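You operate a simulated robot arm through the tools that you are given. There is no shell and no other tool.

Carry out the task below with a simulated robot arm. There is one attempt and no reset: what you move stays moved.

Task
Stop the drip at the hamper-side spout, then empty the purple cup and mop the puddle.
Fine: cup into that basin and back; mop with the blue flannel, press it out in the basin, put it back. Set down upright: what you pick out.

Only the result counts: the job must be done as asked and must still hold three seconds after the hand-in. Knocking over, shifting, dropping, spilling or breaking anything else fails it.

Robot
A 6-joint arm with a two-finger gripper, fixed in place. Base frame: the origin is on the floor under the middle of its stand, x ahead of it, y to its left, z up. Units: m, rad, N and s.
It reaches about 1.637 m from its shoulder. Its first joint turns from -2.897 to 2.897 rad. Payload 3.43 kg.
The tool frame sits at the grasp point between the pads (the TCP): z along the fingers, y along the line on which they close. The tips reach 0.02 m beyond it. The gripper opens to 0.19 m; its body begins 0.248 m behind the TCP.
Orientation is that of the tool frame in the base frame, as a unit quaternion [x, y, z, w]. With the fingers straight down and closing along the base's y, the tool's x points along the base's -x, its y along +y and its z along -z.

Tools
- The arm moves only by the tool send_rows. Its argument "series" is a list of rows, each a list of 7 numbers: the turn, a rotation vector about the tool's x, y, z in units of 6 degrees (1.0 is 6 degrees), then the shift along the tool's x, y, z in units of 50 mm (1.0 is 50 mm), then the gripper command, from -1 (shut) to 1 (fully open), values between in proportion. In form: [[rx, ry, rz, tx, ty, tz, claw], ...]. A call has 1 to 20 rows; each row shifts and turns the commanded pose from where the row before left it, along the tool's axes as they then stand. A call with a number of a shift or a turn outside -1 to 1 is refused whole. Each row takes 0.2 s and may step no farther than 0.05 m and 0.15 rad from the row before; otherwise, or with a gripper value out of range, the whole call is refused. A pose out of reach is approached as far as the arm can. The call stops where the force on the tool passes 50 N (or 10 N more than at its start, if that is more) or the arm is blocked; 0.2 s more then pass. Each finger travels about 0.045 m/s and halts on what it meets, pressing with about 32 N; the grip force reading is that of the motor and also rises with nothing between the fingers. The clock runs only during rows and for 0.2 s after the last one: add rows that do not move to give the fingers time. The reply holds the time, the measured pose of the TCP, the force on the tool along the base axes, the opening and the grip force, in the units named above and with some noise, with the torque about the TCP (base axes, N m) and any sound that the robot's microphone picked up.
- Cameras (640 x 400 px; columns grow to the right, rows downward): "scene" is fixed at [0.2195, -0.4991, 1.4902]; the picture's right is [0.93, -0.38, 0.00], its down [-0.20, -0.49, -0.85] and it looks along [0.32, 0.78, -0.53] (base axes); focal length 344 px, centre (320, 200). "wrist" rides on the gripper at [0.07, -0.008, -0.288] in the tool frame; the picture's right is [0.12, 0.99, 0.00], its down [-0.96, 0.12, -0.25] and it looks along [-0.25, 0.03, 0.97] (tool axes); focal length 261 px, centre (320, 200). There is no depth. A picture from a camera that has moved, and an enlarged one, comes with that camera's place and axes in the base frame and with its lens.
- camera(camera): a new picture of that camera. No time passes.
- lift_body(by): slides the trunk up (or, below 0, down) by that many m; the arm rides with it, the base frame stays. It gives what a move gives, with no picture.
- enlarge(camera, box): a new picture of the part [left, top, right, bottom] of that camera's present view, enlarged. No time passes.
- job_done(): hands the job in; it is judged then, once.

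Places have to be worked out from the pictures, the camera data and where the tool is seen. Open the gripper and draw the arm clear of the work before you hand the job in, unless the task says otherwise.

The tools are called as name(argument=value, ...) on one line, values as JSON. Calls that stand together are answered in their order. send_rows: Moves the arm, as the interface text tells. Its arguments: {"type":"object","properties":{"series":{"type":"array","items":{"type":"array","items":{"type":"number"}}}},"required":["series"]} The other tools are called the same way: lift_body (by) moves the trunk up or down; camera (camera) takes a picture; enlarge (camera, box) takes an enlarged picture of a part of a camera's view; job_done () hands the job in.

At the start:

```text
time_s: 0.0
eef_pos: [0.669, 0.1437, 1.233]
orientation: [0.0, 1.0, 0.0, 0.0]
force: [0.1, 0.4, 0.5]
moment: [-0.01, 0.01, -0.06]
finger_gap: 0.1899
gripper_force: 0.1
trunk travel left (down, up): [-0.175, 0.065]
```

scene: 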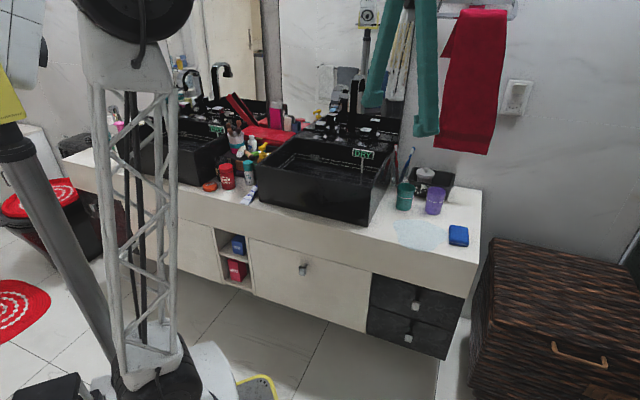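
wrist: 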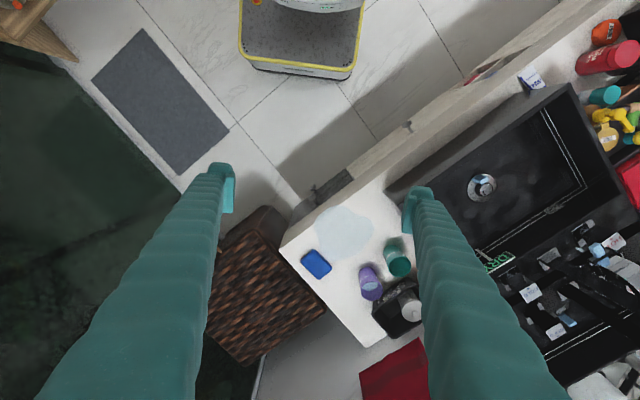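

I'll begin by looking closely at the counter, the basin and the faucet in both cameras.

enlarge(camera="scene", box=[240, 60, 500, 260])

enlarge(camera="wrist", box=[270, 80, 640, 360])

enlarge(camera="scene", box=[320, 80, 420, 180])

```text
2.00 times, centred on (370, 160) of scene
camera zoom: at [0.2195, -0.4991, 1.4902], right [0.93, -0.38, 0.0], down [-0.2, -0.49, -0.85], along [0.32, 0.78, -0.53], focal length 687 px, centre (220, 280)
```

zoom: 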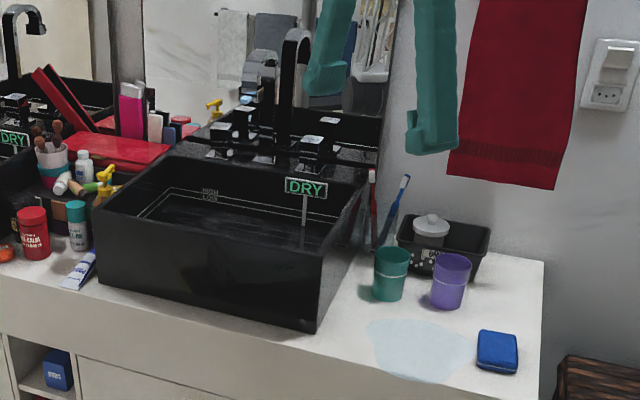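

```text
1.43 times, centred on (455, 220) of wrist
camera zoom: at [0.5986, 0.1353, 1.5198], right [-0.12, 0.99, 0.0], down [0.96, 0.12, 0.25], along [0.25, 0.03, -0.97], focal length 372 px, centre (127, 171)
```

zoom: 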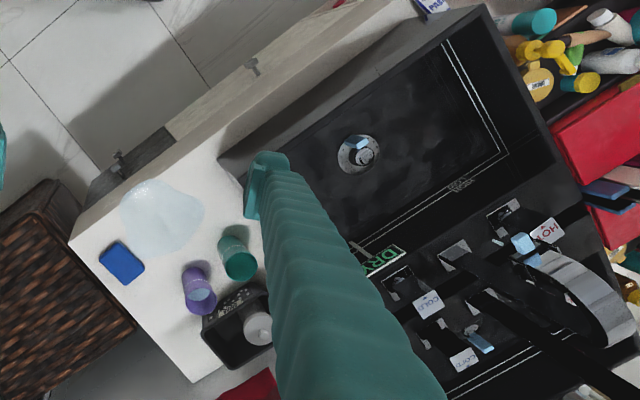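

```text
4.00 times, centred on (370, 130) of scene
camera zoom: at [0.2195, -0.4991, 1.4902], right [0.93, -0.38, 0.0], down [-0.2, -0.49, -0.85], along [0.32, 0.78, -0.53], focal length 1374 px, centre (120, 480)
```

zoom: 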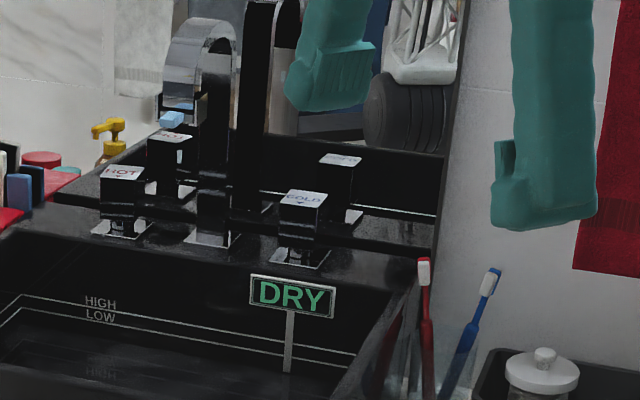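

The right-hand basin (nearest the wicker hamper) has HOT and COLD handles and a black spout. I look closer at the taps, both basins and the items on the counter.

enlarge(camera="scene", box=[330, 90, 410, 140])

enlarge(camera="scene", box=[150, 50, 270, 150])

enlarge(camera="scene", box=[380, 140, 500, 260])

enlarge(camera="wrist", box=[480, 180, 640, 360])

enlarge(camera="wrist", box=[280, 200, 430, 350])

```text
8.00 times, centred on (370, 115) of scene
camera zoom: at [0.2195, -0.4991, 1.4902], right [0.93, -0.38, 0.0], down [-0.2, -0.49, -0.85], along [0.32, 0.78, -0.53], focal length 2749 px, centre (-80, 880)
```

zoom: 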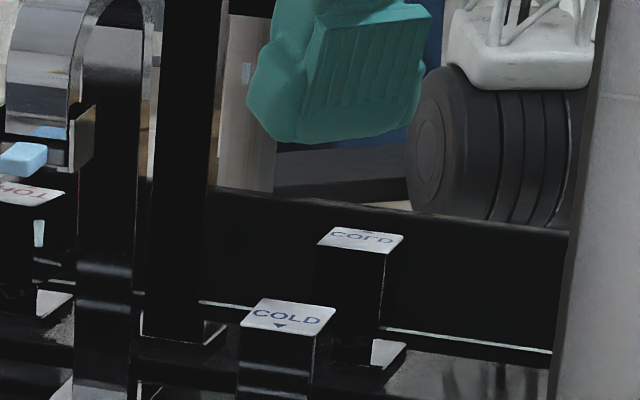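

```text
4.00 times, centred on (210, 100) of scene
camera zoom: at [0.2195, -0.4991, 1.4902], right [0.93, -0.38, 0.0], down [-0.2, -0.49, -0.85], along [0.32, 0.78, -0.53], focal length 1374 px, centre (760, 600)
```

zoom: 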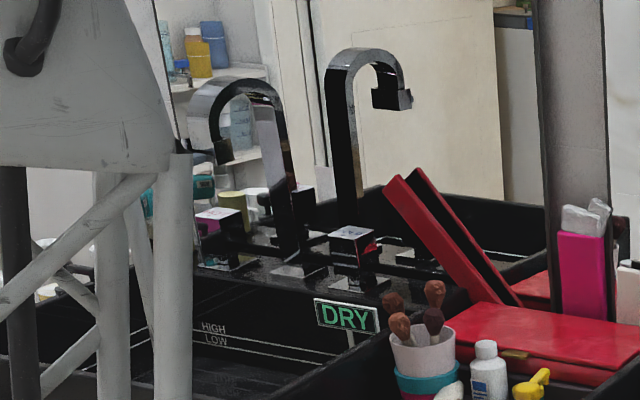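

```text
3.33 times, centred on (440, 200) of scene
camera zoom: at [0.2195, -0.4991, 1.4902], right [0.93, -0.38, 0.0], down [-0.2, -0.49, -0.85], along [0.32, 0.78, -0.53], focal length 1145 px, centre (-80, 200)
```

zoom: 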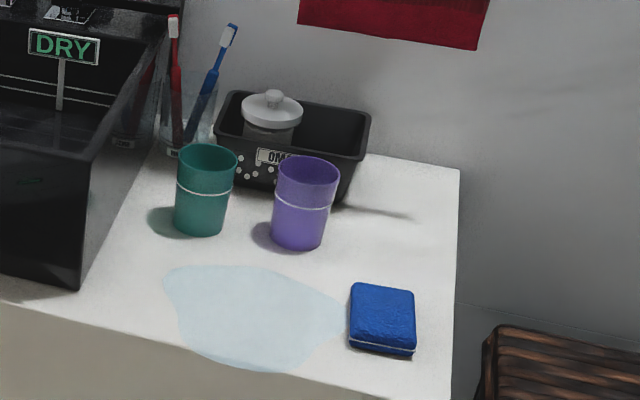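

```text
2.22 times, centred on (560, 270) of wrist
camera zoom: at [0.5986, 0.1353, 1.5198], right [-0.12, 0.99, 0.0], down [0.96, 0.12, 0.25], along [0.25, 0.03, -0.97], focal length 579 px, centre (-213, 44)
```

zoom: 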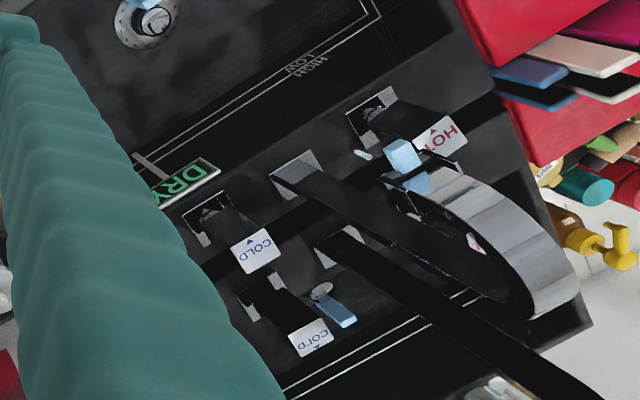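

```text
2.67 times, centred on (355, 275) of wrist
camera zoom: at [0.5986, 0.1353, 1.5198], right [-0.12, 0.99, 0.0], down [0.96, 0.12, 0.25], along [0.25, 0.03, -0.97], focal length 695 px, centre (227, 0)
```

zoom: 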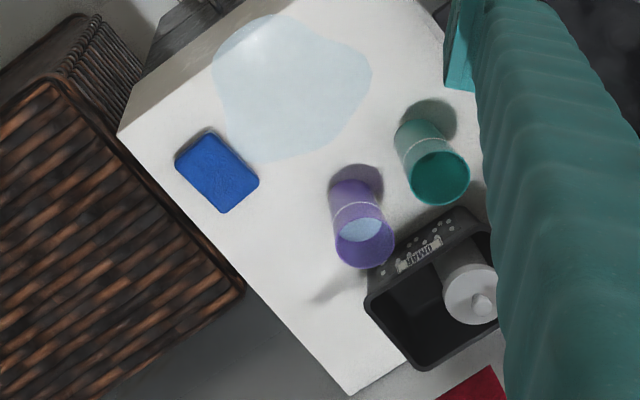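

HOT's cap seems rotated compared with COLD's. I zoom into each cap on both basins and wait a moment to listen for the drip.

enlarge(camera="scene", box=[300, 105, 350, 145])

enlarge(camera="wrist", box=[580, 210, 640, 260])

enlarge(camera="wrist", box=[500, 260, 570, 320])

enlarge(camera="scene", box=[190, 90, 260, 140])

send_rows(series=[[0, 0, 0, 0, 0, 0, 1], [0, 0, 0, 0, 0, 0, 1], [0, 0, 0, 0, 0, 0, 1], [0, 0, 0, 0, 0, 0, 1], [0, 0, 0, 0, 0, 0, 1]])

```text
10.00 times, centred on (325, 125) of scene
camera zoom: at [0.2195, -0.4991, 1.4902], right [0.93, -0.38, 0.0], down [-0.2, -0.49, -0.85], along [0.32, 0.78, -0.53], focal length 3436 px, centre (270, 950)
```

zoom: 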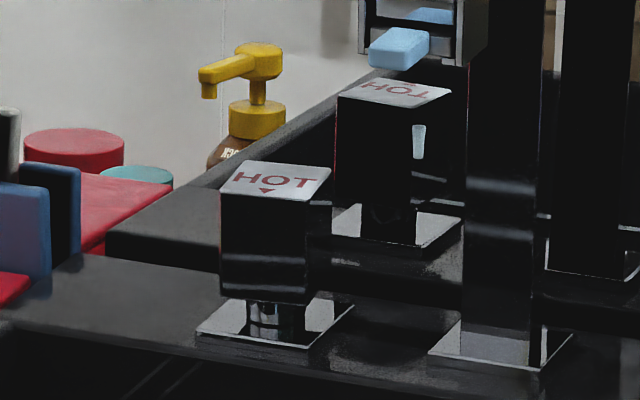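

```text
8.00 times, centred on (610, 235) of wrist
camera zoom: at [0.5986, 0.1353, 1.5198], right [-0.12, 0.99, 0.0], down [0.96, 0.12, 0.25], along [0.25, 0.03, -0.97], focal length 2085 px, centre (-2000, -80)
```

zoom: 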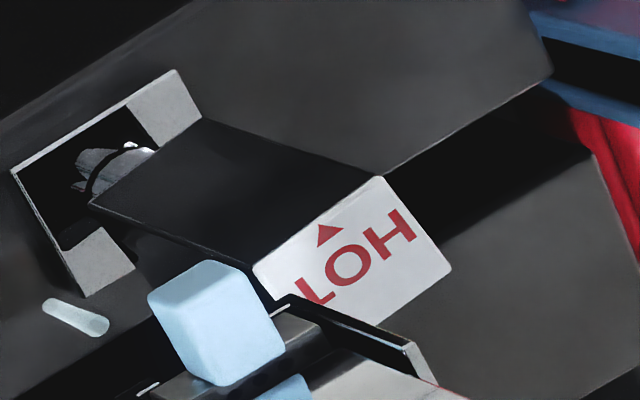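

```text
6.67 times, centred on (535, 290) of wrist
camera zoom: at [0.5986, 0.1353, 1.5198], right [-0.12, 0.99, 0.0], down [0.96, 0.12, 0.25], along [0.25, 0.03, -0.97], focal length 1738 px, centre (-1113, -400)
```

zoom: 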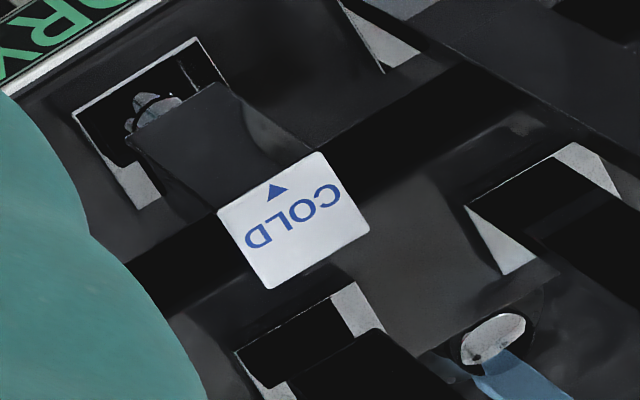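

```text
8.00 times, centred on (225, 115) of scene
camera zoom: at [0.2195, -0.4991, 1.4902], right [0.93, -0.38, 0.0], down [-0.2, -0.49, -0.85], along [0.32, 0.78, -0.53], focal length 2749 px, centre (1080, 880)
```

zoom: 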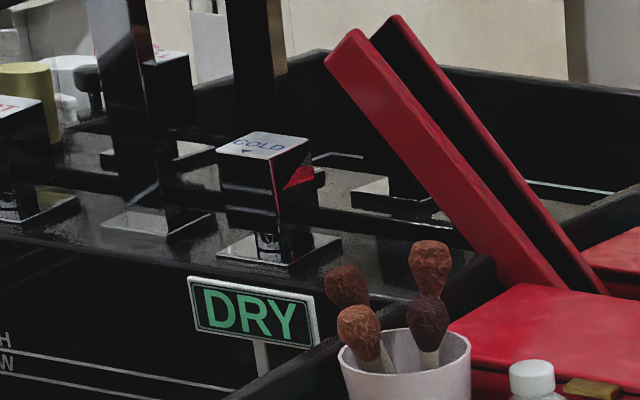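

```text
time_s: 1.2
eef_pos: [0.6695, 0.1442, 1.2322]
orientation: [-0.001, 1.0, 0.0, -0.001]
force: [0.4, 0.4, 0.7]
moment: [0.01, 0.02, 0.01]
finger_gap: 0.1899
gripper_force: 0.1
trunk travel left (down, up): [-0.175, 0.065]
```

HOT looks a few degrees off its base plate while COLD looks square, but I want a proper view. I raise the tool, turn it so that the fingers close along the counter, and move it in front of the taps for a wrist view.

send_rows(series=[[0, 0, 0, 0, 0, -1, 1], [0, 0, 0, 0, 0, -1, 1], [0, 0, -1, 0, 0, 0, 1], [0, 0, -1, 0, 0, 0, 1], [0, 0, -1, 0, 0, 0, 1], [0, 0, -1, 0, 0, 0, 1], [0, 0, -1, 0, 0, 0, 1], [0, 0, -1, 0, 0, 0, 1], [0, 0, -1, 0, 0, 0, 1], [0, 0, -1.0, 0, 0, 0, 1], [0, 0, -0.08, -0.55, 0.5, 0, 1], [0, 0, 0, -0.55, 0.7, 0, 1], [0, 0, 0, -0.55, 0.7, 0, 1], [0, 0, 0, -0.55, 0.7, 0, 1], [0, 0, 0, -0.55, 0.7, 0, 1], [0, 0, 0, -0.55, 0.7, 0, 1], [0, 0, 0, -0.55, 0.7, 0, 1], [0, 0, 0, -0.55, 0.7, 0, 1]])

camera(camera="wrist")

camera(camera="scene")

```text
time_s: 5.0
eef_pos: [0.6027, 0.4797, 1.3009]
orientation: [-0.411, 0.912, 0.002, 0.004]
force: [-0.4, -0.2, 0.8]
moment: [0.14, 0.04, 0.03]
finger_gap: 0.1899
gripper_force: 0.0
out of reach, approached as far as the arm can: row 12, 13, 15, 16, 17, 18
trunk travel left (down, up): [-0.175, 0.065]
```

```text
taken
camera wrist: at [0.5605, 0.4203, 1.5876], right [-0.82, 0.57, 0.0], down [0.55, 0.8, 0.25], along [0.15, 0.21, -0.97], focal length 261 px, centre (320, 200)
```

wrist: 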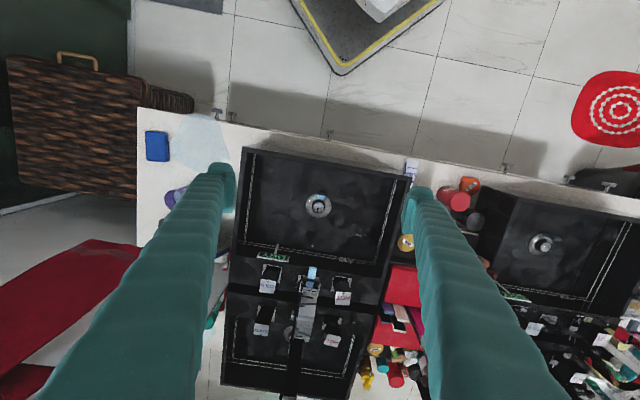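

```text
taken
```

scene: 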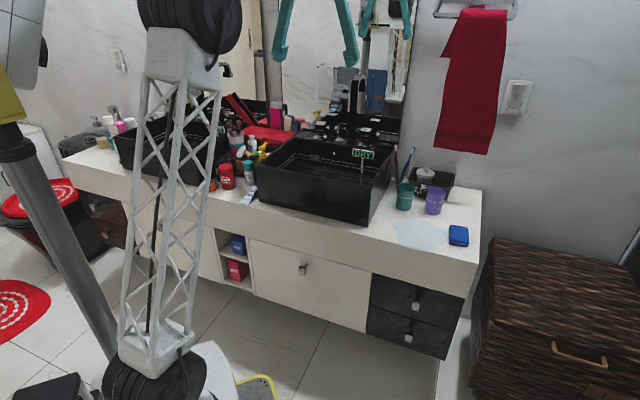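

The arm reached its height limit but the view of the taps is good. I zoom on the taps and caps.

enlarge(camera="wrist", box=[225, 235, 385, 335])

enlarge(camera="wrist", box=[240, 250, 300, 300])

enlarge(camera="wrist", box=[310, 260, 370, 310])

enlarge(camera="scene", box=[240, 0, 440, 130])

enlarge(camera="wrist", box=[510, 290, 640, 390])

```text
4.00 times, centred on (305, 285) of wrist
camera zoom: at [0.5605, 0.4203, 1.5876], right [-0.82, 0.57, 0.0], down [0.55, 0.8, 0.25], along [0.15, 0.21, -0.97], focal length 1043 px, centre (380, -140)
```

zoom: 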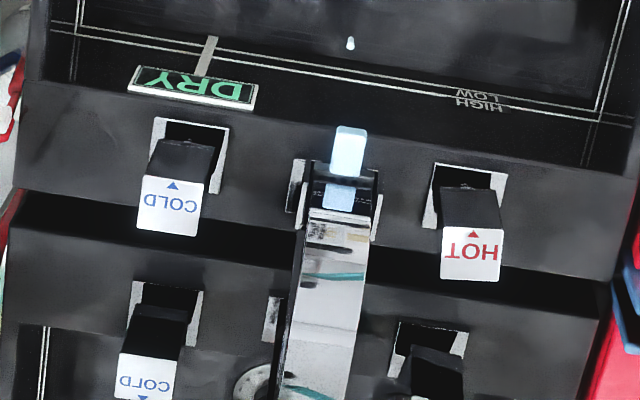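

```text
8.00 times, centred on (270, 275) of wrist
camera zoom: at [0.5605, 0.4203, 1.5876], right [-0.82, 0.57, 0.0], down [0.55, 0.8, 0.25], along [0.15, 0.21, -0.97], focal length 2085 px, centre (720, -400)
```

zoom: 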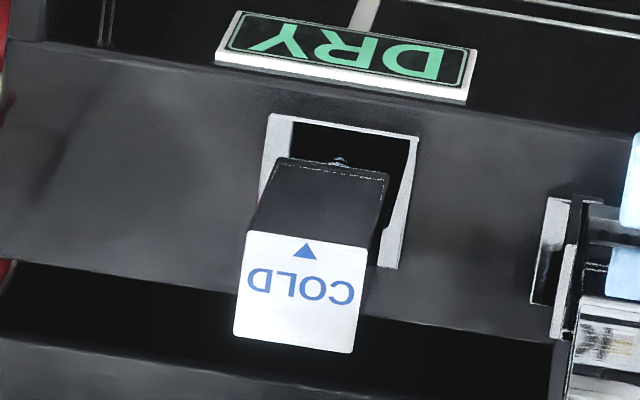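

```text
8.00 times, centred on (340, 285) of wrist
camera zoom: at [0.5605, 0.4203, 1.5876], right [-0.82, 0.57, 0.0], down [0.55, 0.8, 0.25], along [0.15, 0.21, -0.97], focal length 2085 px, centre (160, -480)
```

zoom: 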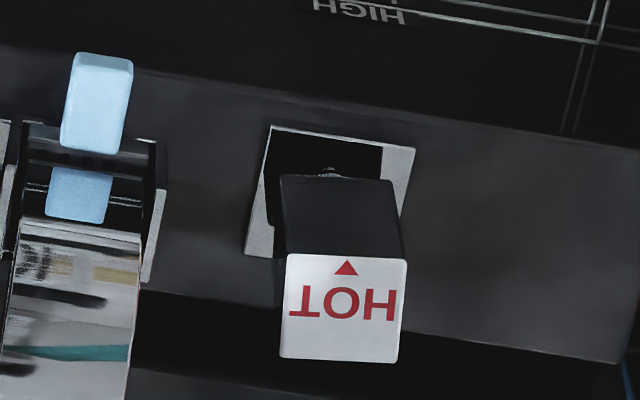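

```text
3.08 times, centred on (340, 65) of scene
camera zoom: at [0.2195, -0.4991, 1.4902], right [0.93, -0.38, 0.0], down [-0.2, -0.49, -0.85], along [0.32, 0.78, -0.53], focal length 1057 px, centre (258, 615)
```

zoom: 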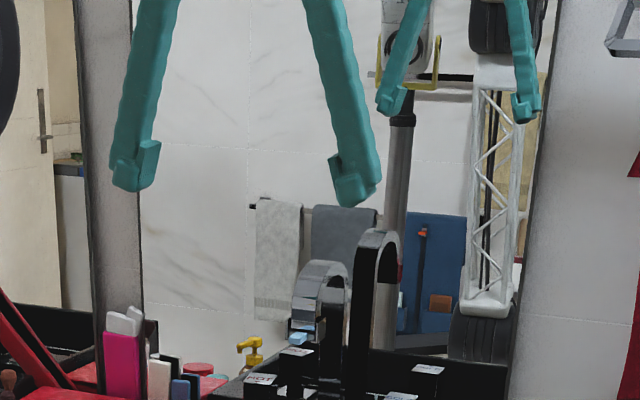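

```text
4.00 times, centred on (575, 340) of wrist
camera zoom: at [0.5605, 0.4203, 1.5876], right [-0.82, 0.57, 0.0], down [0.55, 0.8, 0.25], along [0.15, 0.21, -0.97], focal length 1043 px, centre (-700, -360)
```

zoom: 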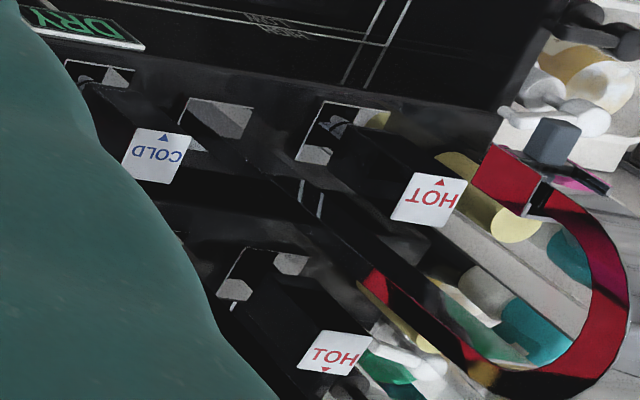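

HOT is turned roughly 5° counter-clockwise from its plate while COLD sits square, so HOT is the one letting the drip through. I tilt the tool so its body leans away from the mirror and narrow the fingers before approaching.

send_rows(series=[[0, -1, 0, 0, 0, 0, -0.3], [0, -1, 0, 0, 0, 0, -0.3], [0, -1, 0, 0, 0, 0, -0.3], [0, -1, 0, 0, 0, 0, -0.3], [0, -1, 0, 0, 0, 0, -0.3], [0, 0, 0, 0, 0, 0, -0.3], [0, 0, 0, 0, 0, 0, -0.3], [0, 0, 0, 0, 0, 0, -0.3]])

camera(camera="wrist")

camera(camera="scene")

```text
time_s: 6.8
eef_pos: [0.6034, 0.4796, 1.2989]
orientation: [-0.397, 0.88, 0.106, 0.236]
force: [0.4, 0.2, -0.3]
moment: [0.03, 0.02, -0.01]
finger_gap: 0.0666
gripper_force: 0.0
trunk travel left (down, up): [-0.175, 0.065]
```

```text
taken
camera wrist: at [0.4734, 0.3213, 1.5132], right [-0.81, 0.58, -0.06], down [0.38, 0.61, 0.7], along [0.44, 0.54, -0.72], focal length 261 px, centre (320, 200)
```

wrist: 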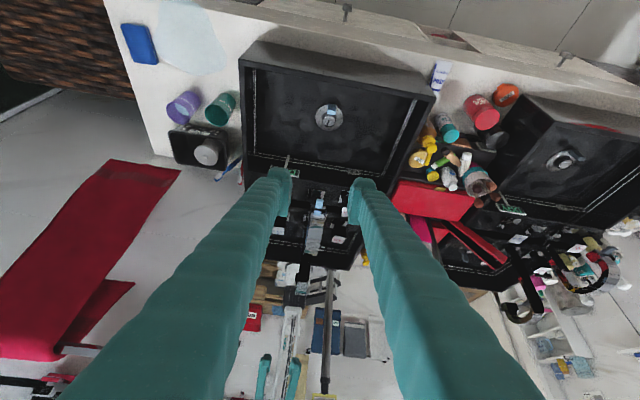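

```text
taken
```

scene: 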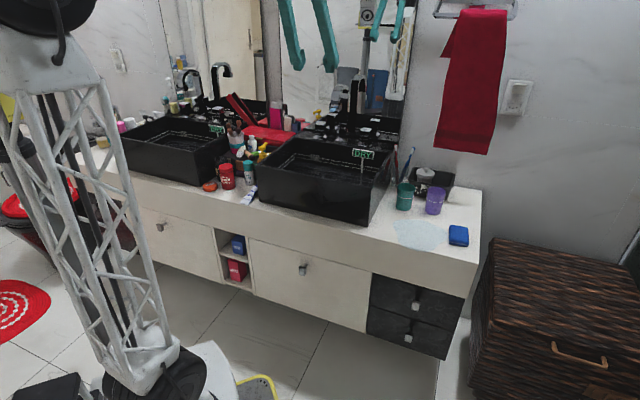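

Commanded pose follows the measured one. I now move across at this height to a point in front of and above the HOT handle, then look down at it between the fingers.

send_rows(series=[[0, 0, 0, -0.653, 0.322, 0.377, -0.3], [0, 0, 0, -0.653, 0.322, 0.377, -0.3], [0, 0, 0, -0.653, 0.322, 0.377, -0.3], [0, 0, 0, -0.653, 0.322, 0.377, -0.3], [0, 0, 0, -0.653, 0.322, 0.377, -0.3], [0, 0, 0, -0.653, 0.322, 0.377, -0.3], [0, 0, 0, 0, 0, 0, -0.3]])

camera(camera="wrist")

camera(camera="scene")

```text
time_s: 8.4
eef_pos: [0.6847, 0.7184, 1.2988]
orientation: [-0.397, 0.881, 0.106, 0.236]
force: [0.2, -0.5, -0.3]
moment: [-0.06, -0.02, -0.02]
finger_gap: 0.0661
gripper_force: 0.0
trunk travel left (down, up): [-0.175, 0.065]
```

```text
taken
camera wrist: at [0.5549, 0.5597, 1.5129], right [-0.81, 0.58, -0.06], down [0.38, 0.61, 0.69], along [0.44, 0.54, -0.72], focal length 261 px, centre (320, 200)
```

wrist: 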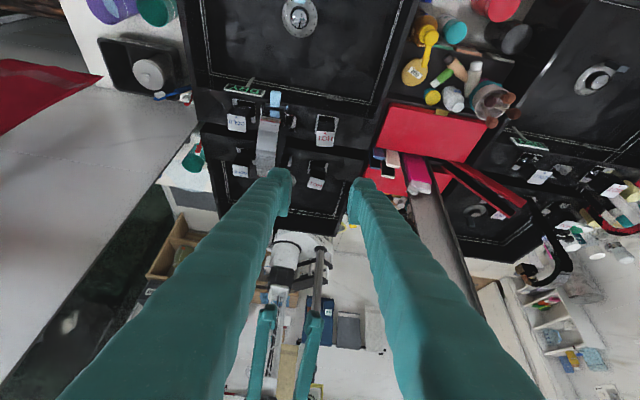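

```text
taken
```

scene: 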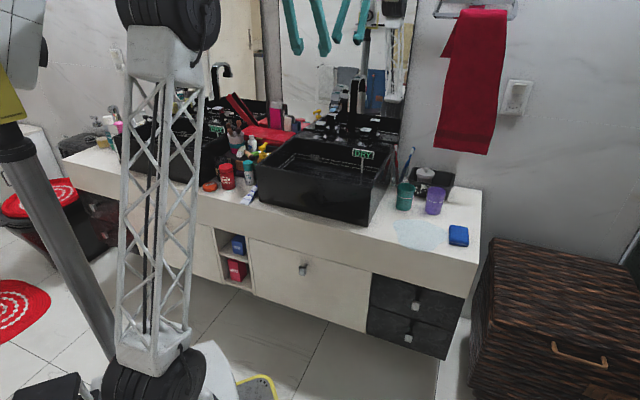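

HOT is clearly visible ahead of the finger tips. I zoom in to locate it accurately.

enlarge(camera="wrist", box=[220, 70, 380, 170])

enlarge(camera="wrist", box=[295, 100, 360, 150])

enlarge(camera="scene", box=[260, 0, 420, 100])

```text
4.00 times, centred on (300, 120) of wrist
camera zoom: at [0.5549, 0.5597, 1.5129], right [-0.81, 0.58, -0.06], down [0.38, 0.61, 0.69], along [0.44, 0.54, -0.72], focal length 1043 px, centre (400, 520)
```

zoom: 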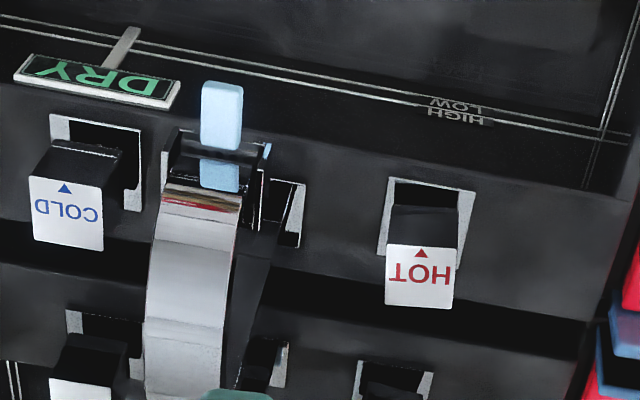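

```text
8.00 times, centred on (328, 125) of wrist
camera zoom: at [0.5549, 0.5597, 1.5129], right [-0.81, 0.58, -0.06], down [0.38, 0.61, 0.69], along [0.44, 0.54, -0.72], focal length 2085 px, centre (260, 800)
```

zoom: 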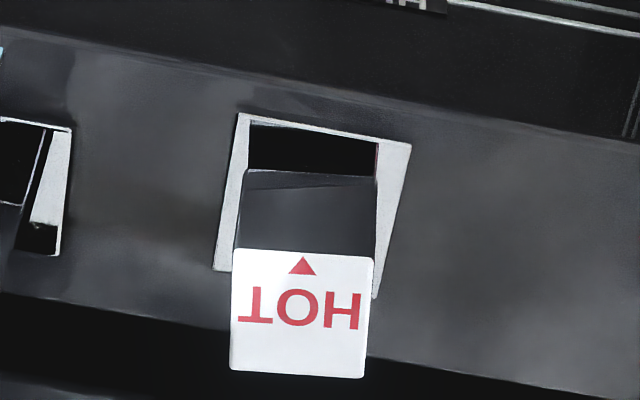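

```text
4.00 times, centred on (340, 50) of scene
camera zoom: at [0.2195, -0.4991, 1.4902], right [0.93, -0.38, 0.0], down [-0.2, -0.49, -0.85], along [0.32, 0.78, -0.53], focal length 1374 px, centre (240, 800)
```

zoom: 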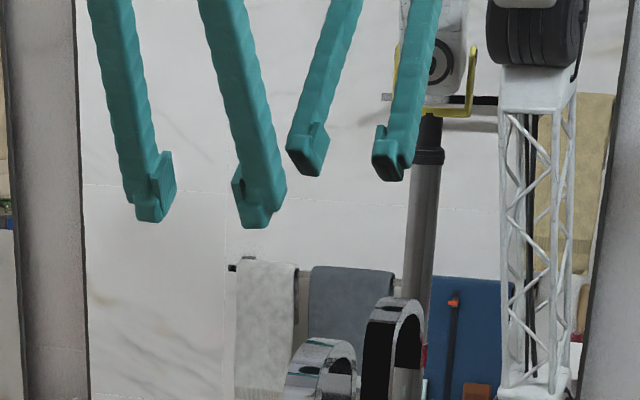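

HOT's top centre works out at about (0.755, 0.805, 0.988), and the counter runs at about 135°, so the tool needs a 3° yaw correction. I square up and descend to just above and in front of the handle.

send_rows(series=[[0.267, 0, 0.463, 0, 0, 0, -0.35], [0, 0, 0, 0.278, 0.044, 0.764, -0.35], [0, 0, 0, 0.278, 0.044, 0.764, -0.35], [0, 0, 0, 0.278, 0.044, 0.764, -0.35], [0, 0, 0, 0.278, 0.044, 0.764, -0.35], [0, 0, 0, 0.278, 0.044, 0.764, -0.35], [0, 0, 0, 0, 0, 0, -0.35]])

camera(camera="wrist")

enlarge(camera="scene", box=[260, 20, 420, 140])

```text
time_s: 10.0
eef_pos: [0.6977, 0.7483, 1.1002]
orientation: [-0.372, 0.892, 0.1, 0.238]
force: [0.0, 0.3, 0.4]
moment: [-0.04, 0.0, 0.0]
finger_gap: 0.0617
gripper_force: 0.1
trunk travel left (down, up): [-0.175, 0.065]
```

```text
taken
camera wrist: at [0.5597, 0.5975, 1.3134], right [-0.78, 0.62, -0.06], down [0.42, 0.59, 0.69], along [0.47, 0.52, -0.72], focal length 261 px, centre (320, 200)
```

wrist: 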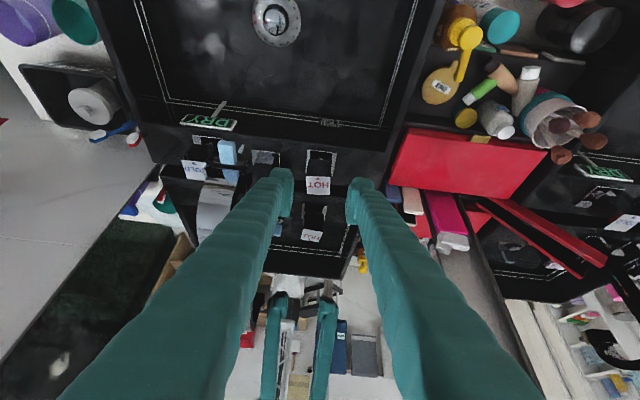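

```text
3.33 times, centred on (340, 80) of scene
camera zoom: at [0.2195, -0.4991, 1.4902], right [0.93, -0.38, 0.0], down [-0.2, -0.49, -0.85], along [0.32, 0.78, -0.53], focal length 1145 px, centre (253, 600)
```

zoom: 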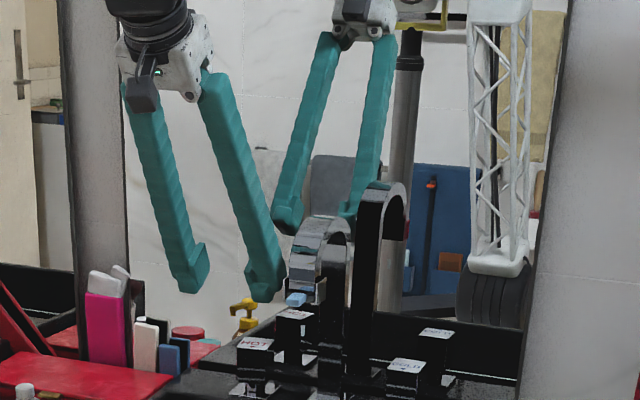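

The handle is nearly centred between the finger tips. I check more closely before advancing.

enlarge(camera="wrist", box=[255, 130, 385, 230])

```text
4.00 times, centred on (320, 180) of wrist
camera zoom: at [0.5597, 0.5975, 1.3134], right [-0.78, 0.62, -0.06], down [0.42, 0.59, 0.69], along [0.47, 0.52, -0.72], focal length 1043 px, centre (320, 280)
```

zoom: 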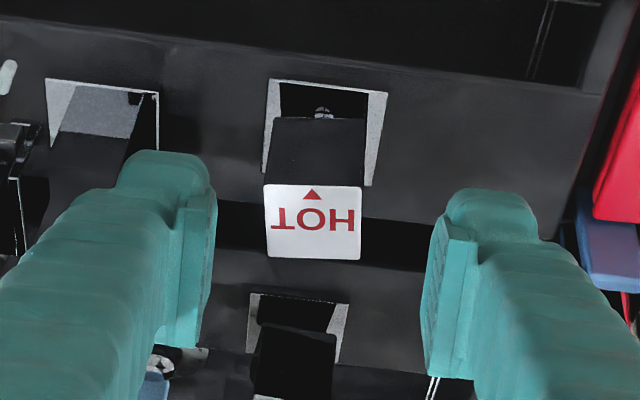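

Tool is aligned with the base plate and the handle lies straight ahead on the tool axis (about 0.154 m). I advance most of the way and look again.

send_rows(series=[[0, 0, 0, -0.02, 0, 0.5, -0.35], [0, 0, 0, -0.02, 0, 0.5, -0.35], [0, 0, 0, -0.02, 0, 0.5, -0.35], [0, 0, 0, 0, 0, 0.5, -0.35], [0, 0, 0, 0, 0, 0, -0.35]])

camera(camera="wrist")

enlarge(camera="scene", box=[260, 40, 420, 160])

```text
time_s: 11.2
eef_pos: [0.7312, 0.7837, 1.0134]
orientation: [-0.373, 0.891, 0.1, 0.239]
force: [-0.2, 0.7, 0.6]
moment: [-0.01, -0.02, -0.02]
finger_gap: 0.0619
gripper_force: 0.1
trunk travel left (down, up): [-0.175, 0.065]
```

```text
taken
camera wrist: at [0.5948, 0.6317, 1.2267], right [-0.78, 0.62, -0.06], down [0.42, 0.59, 0.7], along [0.47, 0.52, -0.72], focal length 261 px, centre (320, 200)
```

wrist: 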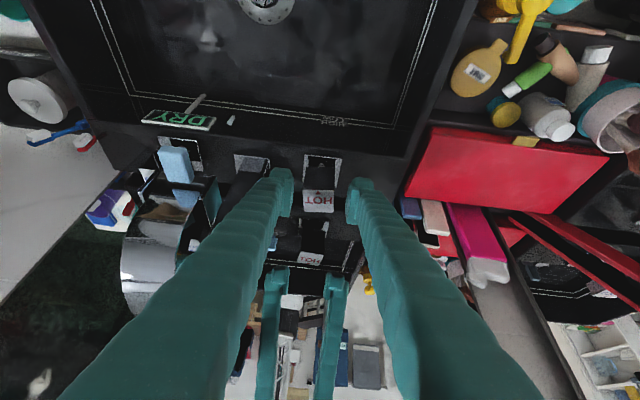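

```text
3.33 times, centred on (340, 100) of scene
camera zoom: at [0.2195, -0.4991, 1.4902], right [0.93, -0.38, 0.0], down [-0.2, -0.49, -0.85], along [0.32, 0.78, -0.53], focal length 1145 px, centre (253, 533)
```

zoom: 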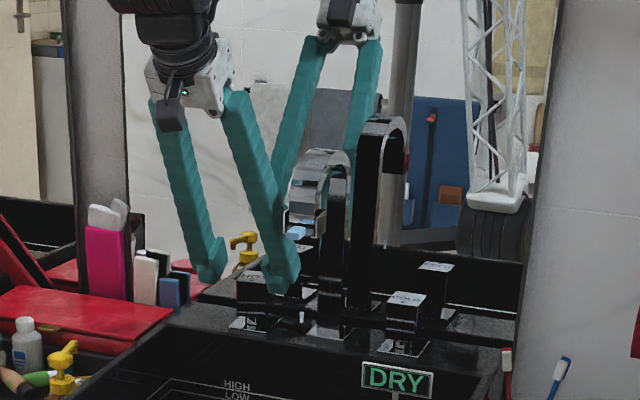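

All clear; a falling drip is visible. I advance the last 5 cm so the pads flank the block, then check before closing.

send_rows(series=[[0, 0, 0, -0.027, -0.009, 0.36, -0.35], [0, 0, 0, -0.027, -0.009, 0.36, -0.35], [0, 0, 0, -0.027, -0.009, 0.36, -0.35], [0, 0, 0, 0, 0, 0, -0.35]])

enlarge(camera="wrist", box=[240, 120, 400, 240])

enlarge(camera="scene", box=[290, 80, 390, 150])

```text
time_s: 12.2
eef_pos: [0.7558, 0.8043, 0.9676]
orientation: [-0.372, 0.891, 0.099, 0.24]
force: [0.4, -0.9, 0.0]
moment: [0.0, -0.02, 0.01]
finger_gap: 0.0617
gripper_force: 0.1
trunk travel left (down, up): [-0.175, 0.065]
```

```text
3.33 times, centred on (320, 180) of wrist
camera zoom: at [0.6173, 0.6521, 1.1822], right [-0.78, 0.62, -0.06], down [0.42, 0.59, 0.7], along [0.47, 0.52, -0.72], focal length 869 px, centre (320, 267)
```

zoom: 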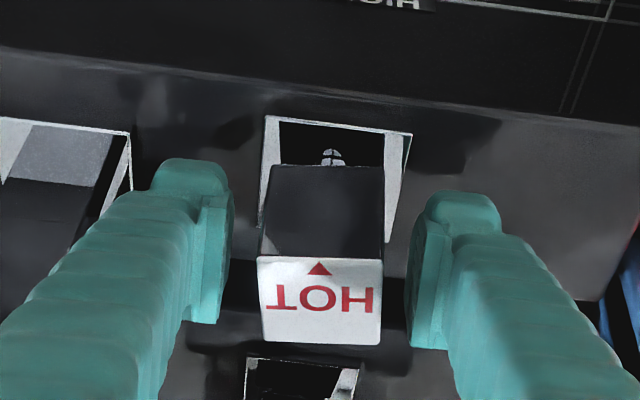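

```text
5.71 times, centred on (340, 115) of scene
camera zoom: at [0.2195, -0.4991, 1.4902], right [0.93, -0.38, 0.0], down [-0.2, -0.49, -0.85], along [0.32, 0.78, -0.53], focal length 1963 px, centre (206, 686)
```

zoom: 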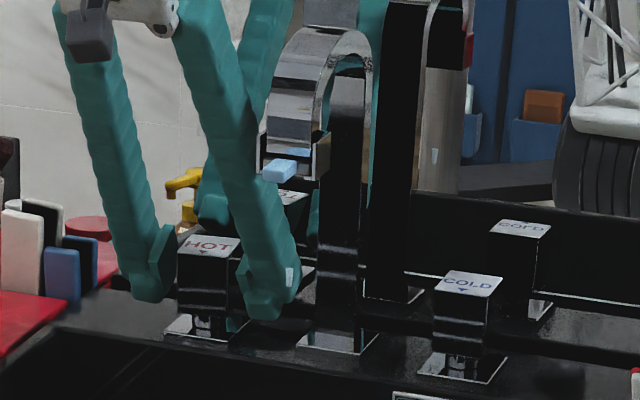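

The block sits centred between the pads. I close onto it in steps so the parallel pads square it up.

send_rows(series=[[0, 0, 0, 0, 0, 0, -0.5], [0, 0, 0, 0, 0, 0, -0.55], [0, 0, 0, 0, 0, 0, -0.6], [0, 0, 0, 0, 0, 0, -0.65], [0, 0, 0, 0, 0, 0, -0.7]])

enlarge(camera="wrist", box=[240, 120, 400, 240])

enlarge(camera="scene", box=[290, 80, 390, 150])

```text
time_s: 13.4
eef_pos: [0.7551, 0.8047, 0.9687]
orientation: [-0.372, 0.892, 0.099, 0.239]
force: [-12.0, 12.9, 0.3]
moment: [0.17, 0.1, -0.01]
finger_gap: 0.0391
gripper_force: 43.4
trunk travel left (down, up): [-0.175, 0.065]
```

```text
3.33 times, centred on (320, 180) of wrist
camera zoom: at [0.6165, 0.6528, 1.1823], right [-0.78, 0.62, -0.06], down [0.42, 0.59, 0.7], along [0.47, 0.52, -0.72], focal length 869 px, centre (320, 267)
```

zoom: 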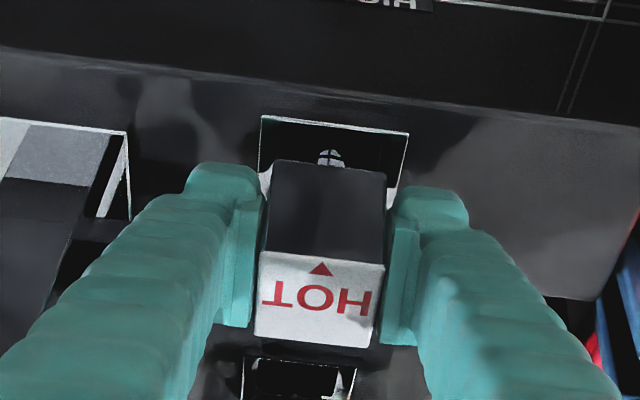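

```text
5.71 times, centred on (340, 115) of scene
camera zoom: at [0.2195, -0.4991, 1.4902], right [0.93, -0.38, 0.0], down [-0.2, -0.49, -0.85], along [0.32, 0.78, -0.53], focal length 1963 px, centre (206, 686)
```

zoom: 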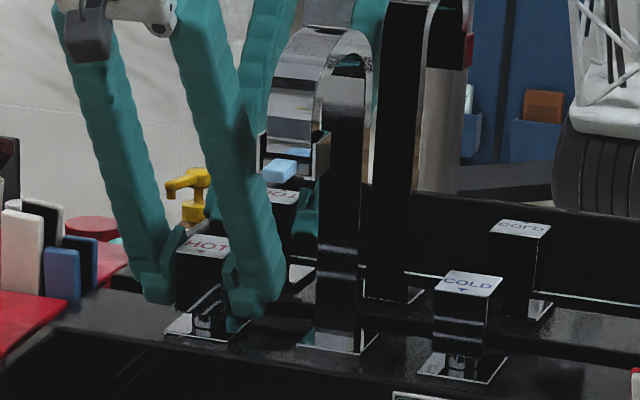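

The handle is now squared with its plate. I nudge slightly to relieve the side load and watch whether drops still fall.

send_rows(series=[[0, 0, 0, 0, 0.02, 0, -0.7], [0, 0, 0, 0, 0.02, 0, -0.7], [0, 0, 0, 0, 0, 0, -0.7]])

enlarge(camera="scene", box=[290, 80, 390, 180])

enlarge(camera="wrist", box=[120, 0, 400, 200])

```text
time_s: 14.2
eef_pos: [0.7546, 0.8047, 0.969]
orientation: [-0.372, 0.892, 0.098, 0.239]
force: [-16.3, -1.2, -3.6]
moment: [-0.18, 0.25, -0.06]
finger_gap: 0.0387
gripper_force: 44.8
trunk travel left (down, up): [-0.175, 0.065]
```

```text
4.00 times, centred on (340, 130) of scene
camera zoom: at [0.2195, -0.4991, 1.4902], right [0.93, -0.38, 0.0], down [-0.2, -0.49, -0.85], along [0.32, 0.78, -0.53], focal length 1374 px, centre (240, 480)
```

zoom: 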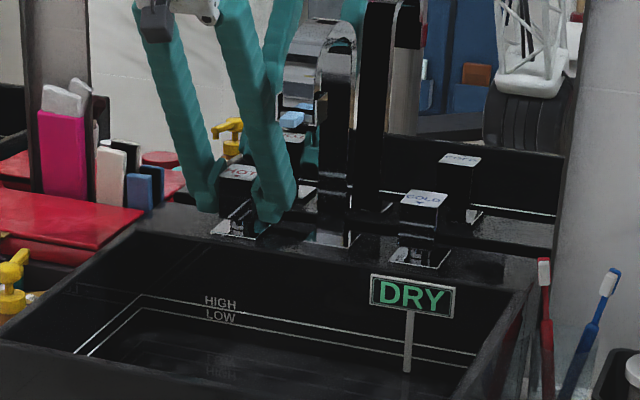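

```text
2.00 times, centred on (260, 100) of wrist
camera zoom: at [0.6163, 0.6535, 1.1826], right [-0.78, 0.63, -0.06], down [0.42, 0.59, 0.69], along [0.47, 0.51, -0.72], focal length 521 px, centre (440, 400)
```

zoom: 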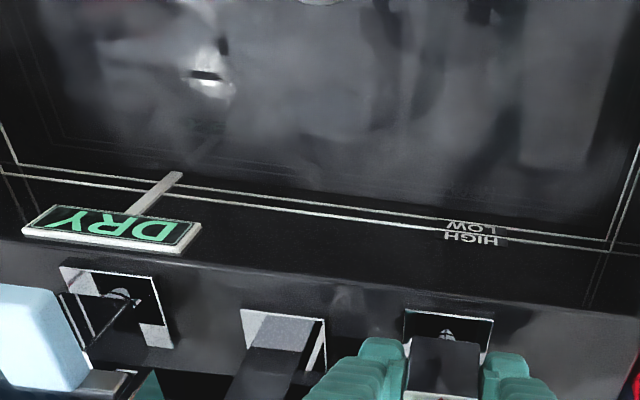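

No falling drop in these pictures. I hold still and sample the spout a few more times.

send_rows(series=[[0, 0, 0, 0, 0, 0, -0.7], [0, 0, 0, 0, 0, 0, -0.7]])

enlarge(camera="scene", box=[320, 90, 350, 180])

send_rows(series=[[0, 0, 0, 0, 0, 0, -0.7]])

enlarge(camera="scene", box=[320, 90, 350, 180])

send_rows(series=[[0, 0, 0, 0, 0, 0, -0.7]])

enlarge(camera="scene", box=[300, 90, 380, 160])

```text
time_s: 14.8
eef_pos: [0.7547, 0.8058, 0.9685]
orientation: [-0.372, 0.891, 0.1, 0.238]
force: [-16.7, -10.0, -7.4]
moment: [-0.15, 0.21, 0.03]
finger_gap: 0.039
gripper_force: 45.0
trunk travel left (down, up): [-0.175, 0.065]
```

```text
4.44 times, centred on (335, 135) of scene
camera zoom: at [0.2195, -0.4991, 1.4902], right [0.93, -0.38, 0.0], down [-0.2, -0.49, -0.85], along [0.32, 0.78, -0.53], focal length 1527 px, centre (253, 489)
```

zoom: 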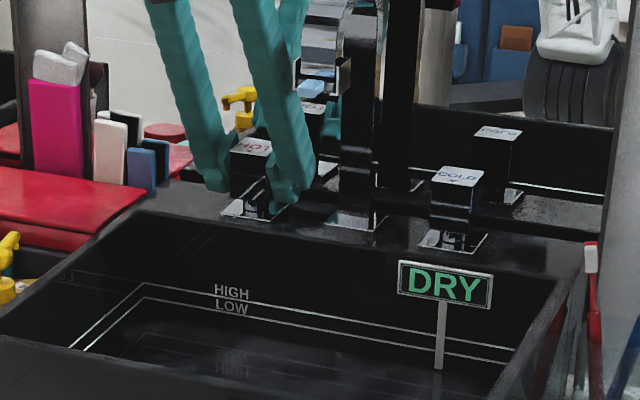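

```text
time_s: 15.2
eef_pos: [0.7543, 0.8041, 0.9672]
orientation: [-0.372, 0.892, 0.099, 0.238]
force: [-16.9, -14.4, -9.5]
moment: [-0.13, 0.23, 0.02]
finger_gap: 0.0389
gripper_force: 45.7
trunk travel left (down, up): [-0.175, 0.065]
```

```text
4.44 times, centred on (335, 135) of scene
camera zoom: at [0.2195, -0.4991, 1.4902], right [0.93, -0.38, 0.0], down [-0.2, -0.49, -0.85], along [0.32, 0.78, -0.53], focal length 1527 px, centre (253, 489)
```

zoom: 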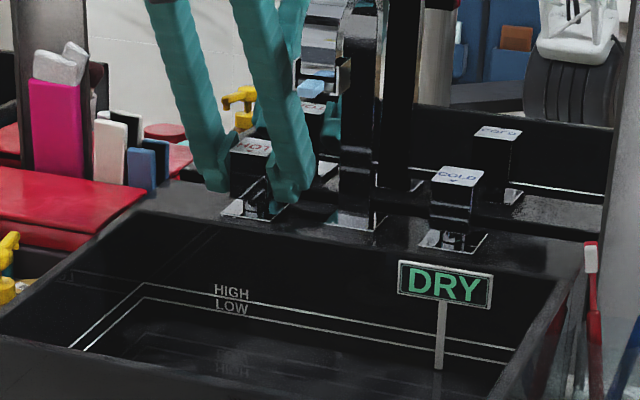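

```text
time_s: 15.6
eef_pos: [0.7545, 0.8048, 0.9679]
orientation: [-0.372, 0.892, 0.1, 0.238]
force: [-16.3, -16.7, -9.8]
moment: [-0.19, 0.18, 0.01]
finger_gap: 0.0391
gripper_force: 45.0
trunk travel left (down, up): [-0.175, 0.065]
```

```text
5.71 times, centred on (340, 125) of scene
camera zoom: at [0.2195, -0.4991, 1.4902], right [0.93, -0.38, 0.0], down [-0.2, -0.49, -0.85], along [0.32, 0.78, -0.53], focal length 1963 px, centre (206, 629)
```

zoom: 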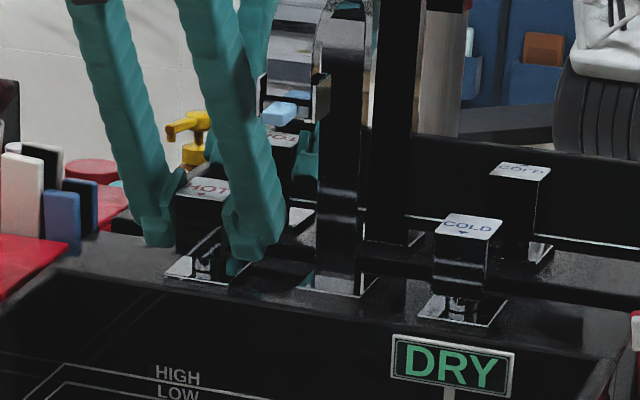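

No drops in five samples. To be sure that the valve is fully home, I give a small clockwise twist (about 2°) and watch the moment.

send_rows(series=[[0.083, 0, 0.144, 0, 0, 0, -0.7], [0.083, 0, 0.144, 0, 0, 0, -0.7], [0, 0, 0, 0, 0, 0, -0.7]])

enlarge(camera="scene", box=[300, 90, 380, 160])

enlarge(camera="wrist", box=[240, 120, 400, 240])

```text
time_s: 16.4
eef_pos: [0.7542, 0.8048, 0.9674]
orientation: [-0.356, 0.898, 0.094, 0.24]
force: [-10.1, -17.9, -16.7]
moment: [-0.36, -0.2, 0.94]
finger_gap: 0.0393
gripper_force: 44.7
trunk travel left (down, up): [-0.175, 0.065]
```

```text
5.71 times, centred on (340, 125) of scene
camera zoom: at [0.2195, -0.4991, 1.4902], right [0.93, -0.38, 0.0], down [-0.2, -0.49, -0.85], along [0.32, 0.78, -0.53], focal length 1963 px, centre (206, 629)
```

zoom: 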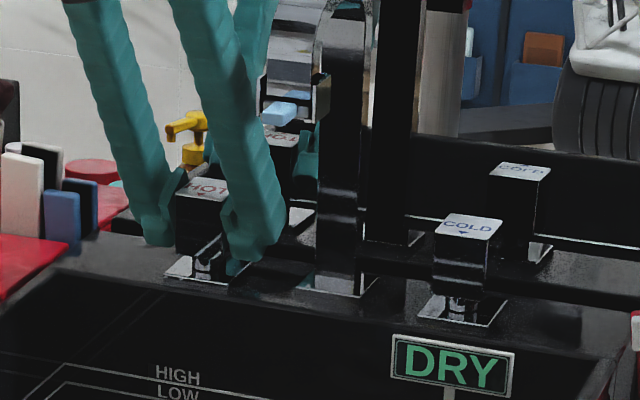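

```text
3.33 times, centred on (320, 180) of wrist
camera zoom: at [0.6115, 0.6586, 1.1826], right [-0.76, 0.65, -0.06], down [0.44, 0.57, 0.69], along [0.49, 0.5, -0.72], focal length 869 px, centre (320, 267)
```

zoom: 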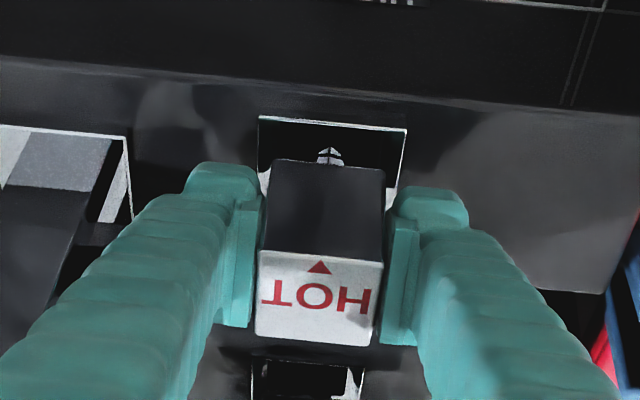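

Torque builds up to about 0.9 N·m, consistent with the valve resting on its stop. I release the handle and check that the drip stays off.

send_rows(series=[[0, 0, 0, 0, 0, 0, -0.5], [0, 0, 0, 0, 0, 0, -0.35], [0, 0, 0, 0, 0, 0, -0.35], [0, 0, 0, 0, 0, 0, -0.35]])

enlarge(camera="wrist", box=[240, 120, 400, 240])

enlarge(camera="scene", box=[300, 90, 380, 160])

```text
time_s: 17.4
eef_pos: [0.7553, 0.8057, 0.9706]
orientation: [-0.356, 0.898, 0.095, 0.24]
force: [-0.2, 0.1, 0.3]
moment: [0.0, -0.03, 0.04]
finger_gap: 0.0619
gripper_force: 0.1
trunk travel left (down, up): [-0.175, 0.065]
```

```text
3.33 times, centred on (320, 180) of wrist
camera zoom: at [0.6109, 0.659, 1.1834], right [-0.76, 0.65, -0.06], down [0.44, 0.57, 0.7], along [0.49, 0.5, -0.72], focal length 869 px, centre (320, 267)
```

zoom: 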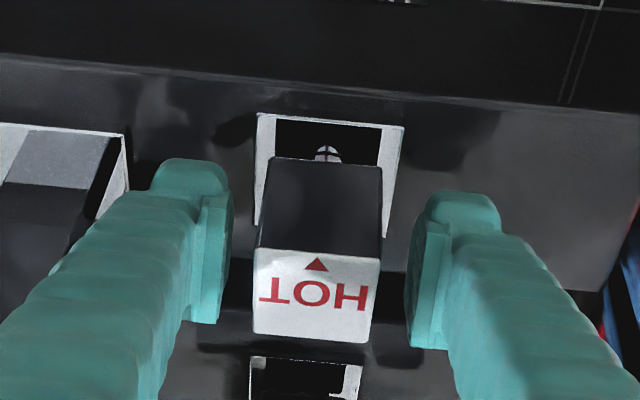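

```text
5.71 times, centred on (340, 125) of scene
camera zoom: at [0.2195, -0.4991, 1.4902], right [0.93, -0.38, 0.0], down [-0.2, -0.49, -0.85], along [0.32, 0.78, -0.53], focal length 1963 px, centre (206, 629)
```

zoom: 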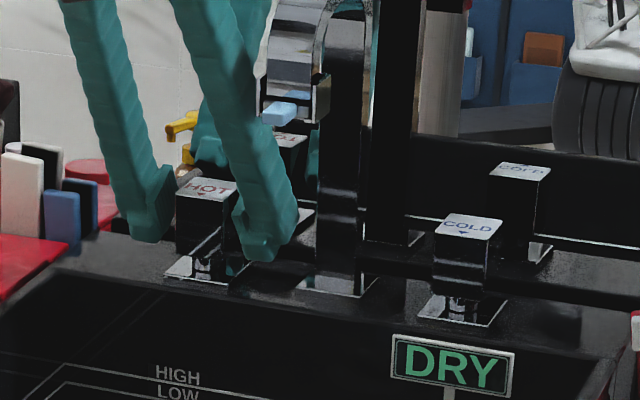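

HOT stays aligned with its plate after release. I back the gripper out along its own axis and then up, and re-check the spout.

send_rows(series=[[0, 0, 0, 0, 0, -0.5, -0.35], [0, 0, 0, 0, 0, -0.75, -0.35], [0, 0, 0, 0, 0, -0.9, -0.35], [0, 0, 0, 0, 0, -0.9, -0.35], [0, 0, 0, 0, 0, -0.9, -0.35], [0, 0, 0, -0.3, 0, -0.85, -0.35], [0, 0, 0, -0.3, 0, -0.85, -0.35]])

enlarge(camera="scene", box=[300, 80, 400, 160])

camera(camera="wrist")

```text
time_s: 19.0
eef_pos: [0.67, 0.7272, 1.2288]
orientation: [-0.356, 0.898, 0.096, 0.241]
force: [-0.7, -0.3, 0.1]
moment: [-0.03, 0.01, -0.01]
finger_gap: 0.0615
gripper_force: 0.1
trunk travel left (down, up): [-0.175, 0.065]
```

```text
5.00 times, centred on (350, 120) of scene
camera zoom: at [0.2195, -0.4991, 1.4902], right [0.93, -0.38, 0.0], down [-0.2, -0.49, -0.85], along [0.32, 0.78, -0.53], focal length 1718 px, centre (170, 600)
```

zoom: 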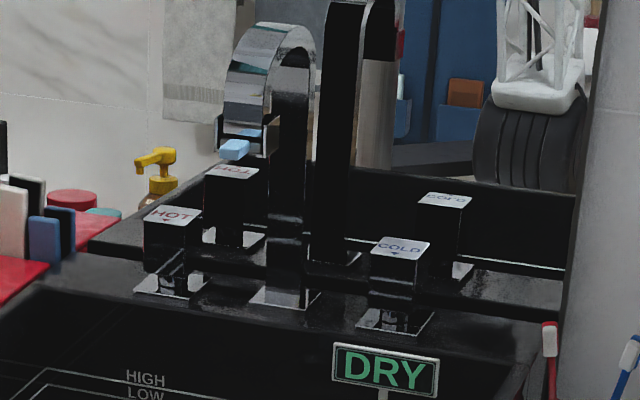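

```text
taken
camera wrist: at [0.5265, 0.5806, 1.4435], right [-0.76, 0.65, -0.06], down [0.44, 0.57, 0.69], along [0.49, 0.5, -0.72], focal length 261 px, centre (320, 200)
```

wrist: 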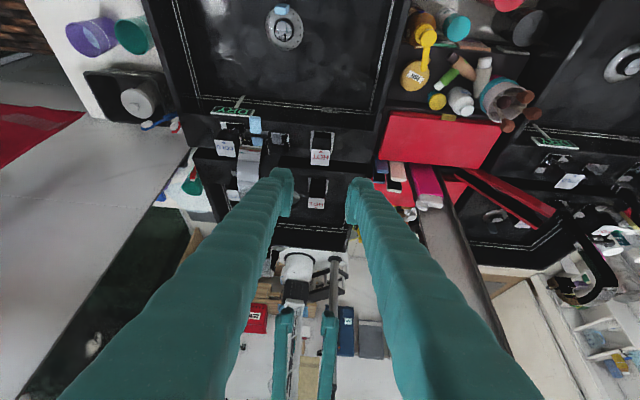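

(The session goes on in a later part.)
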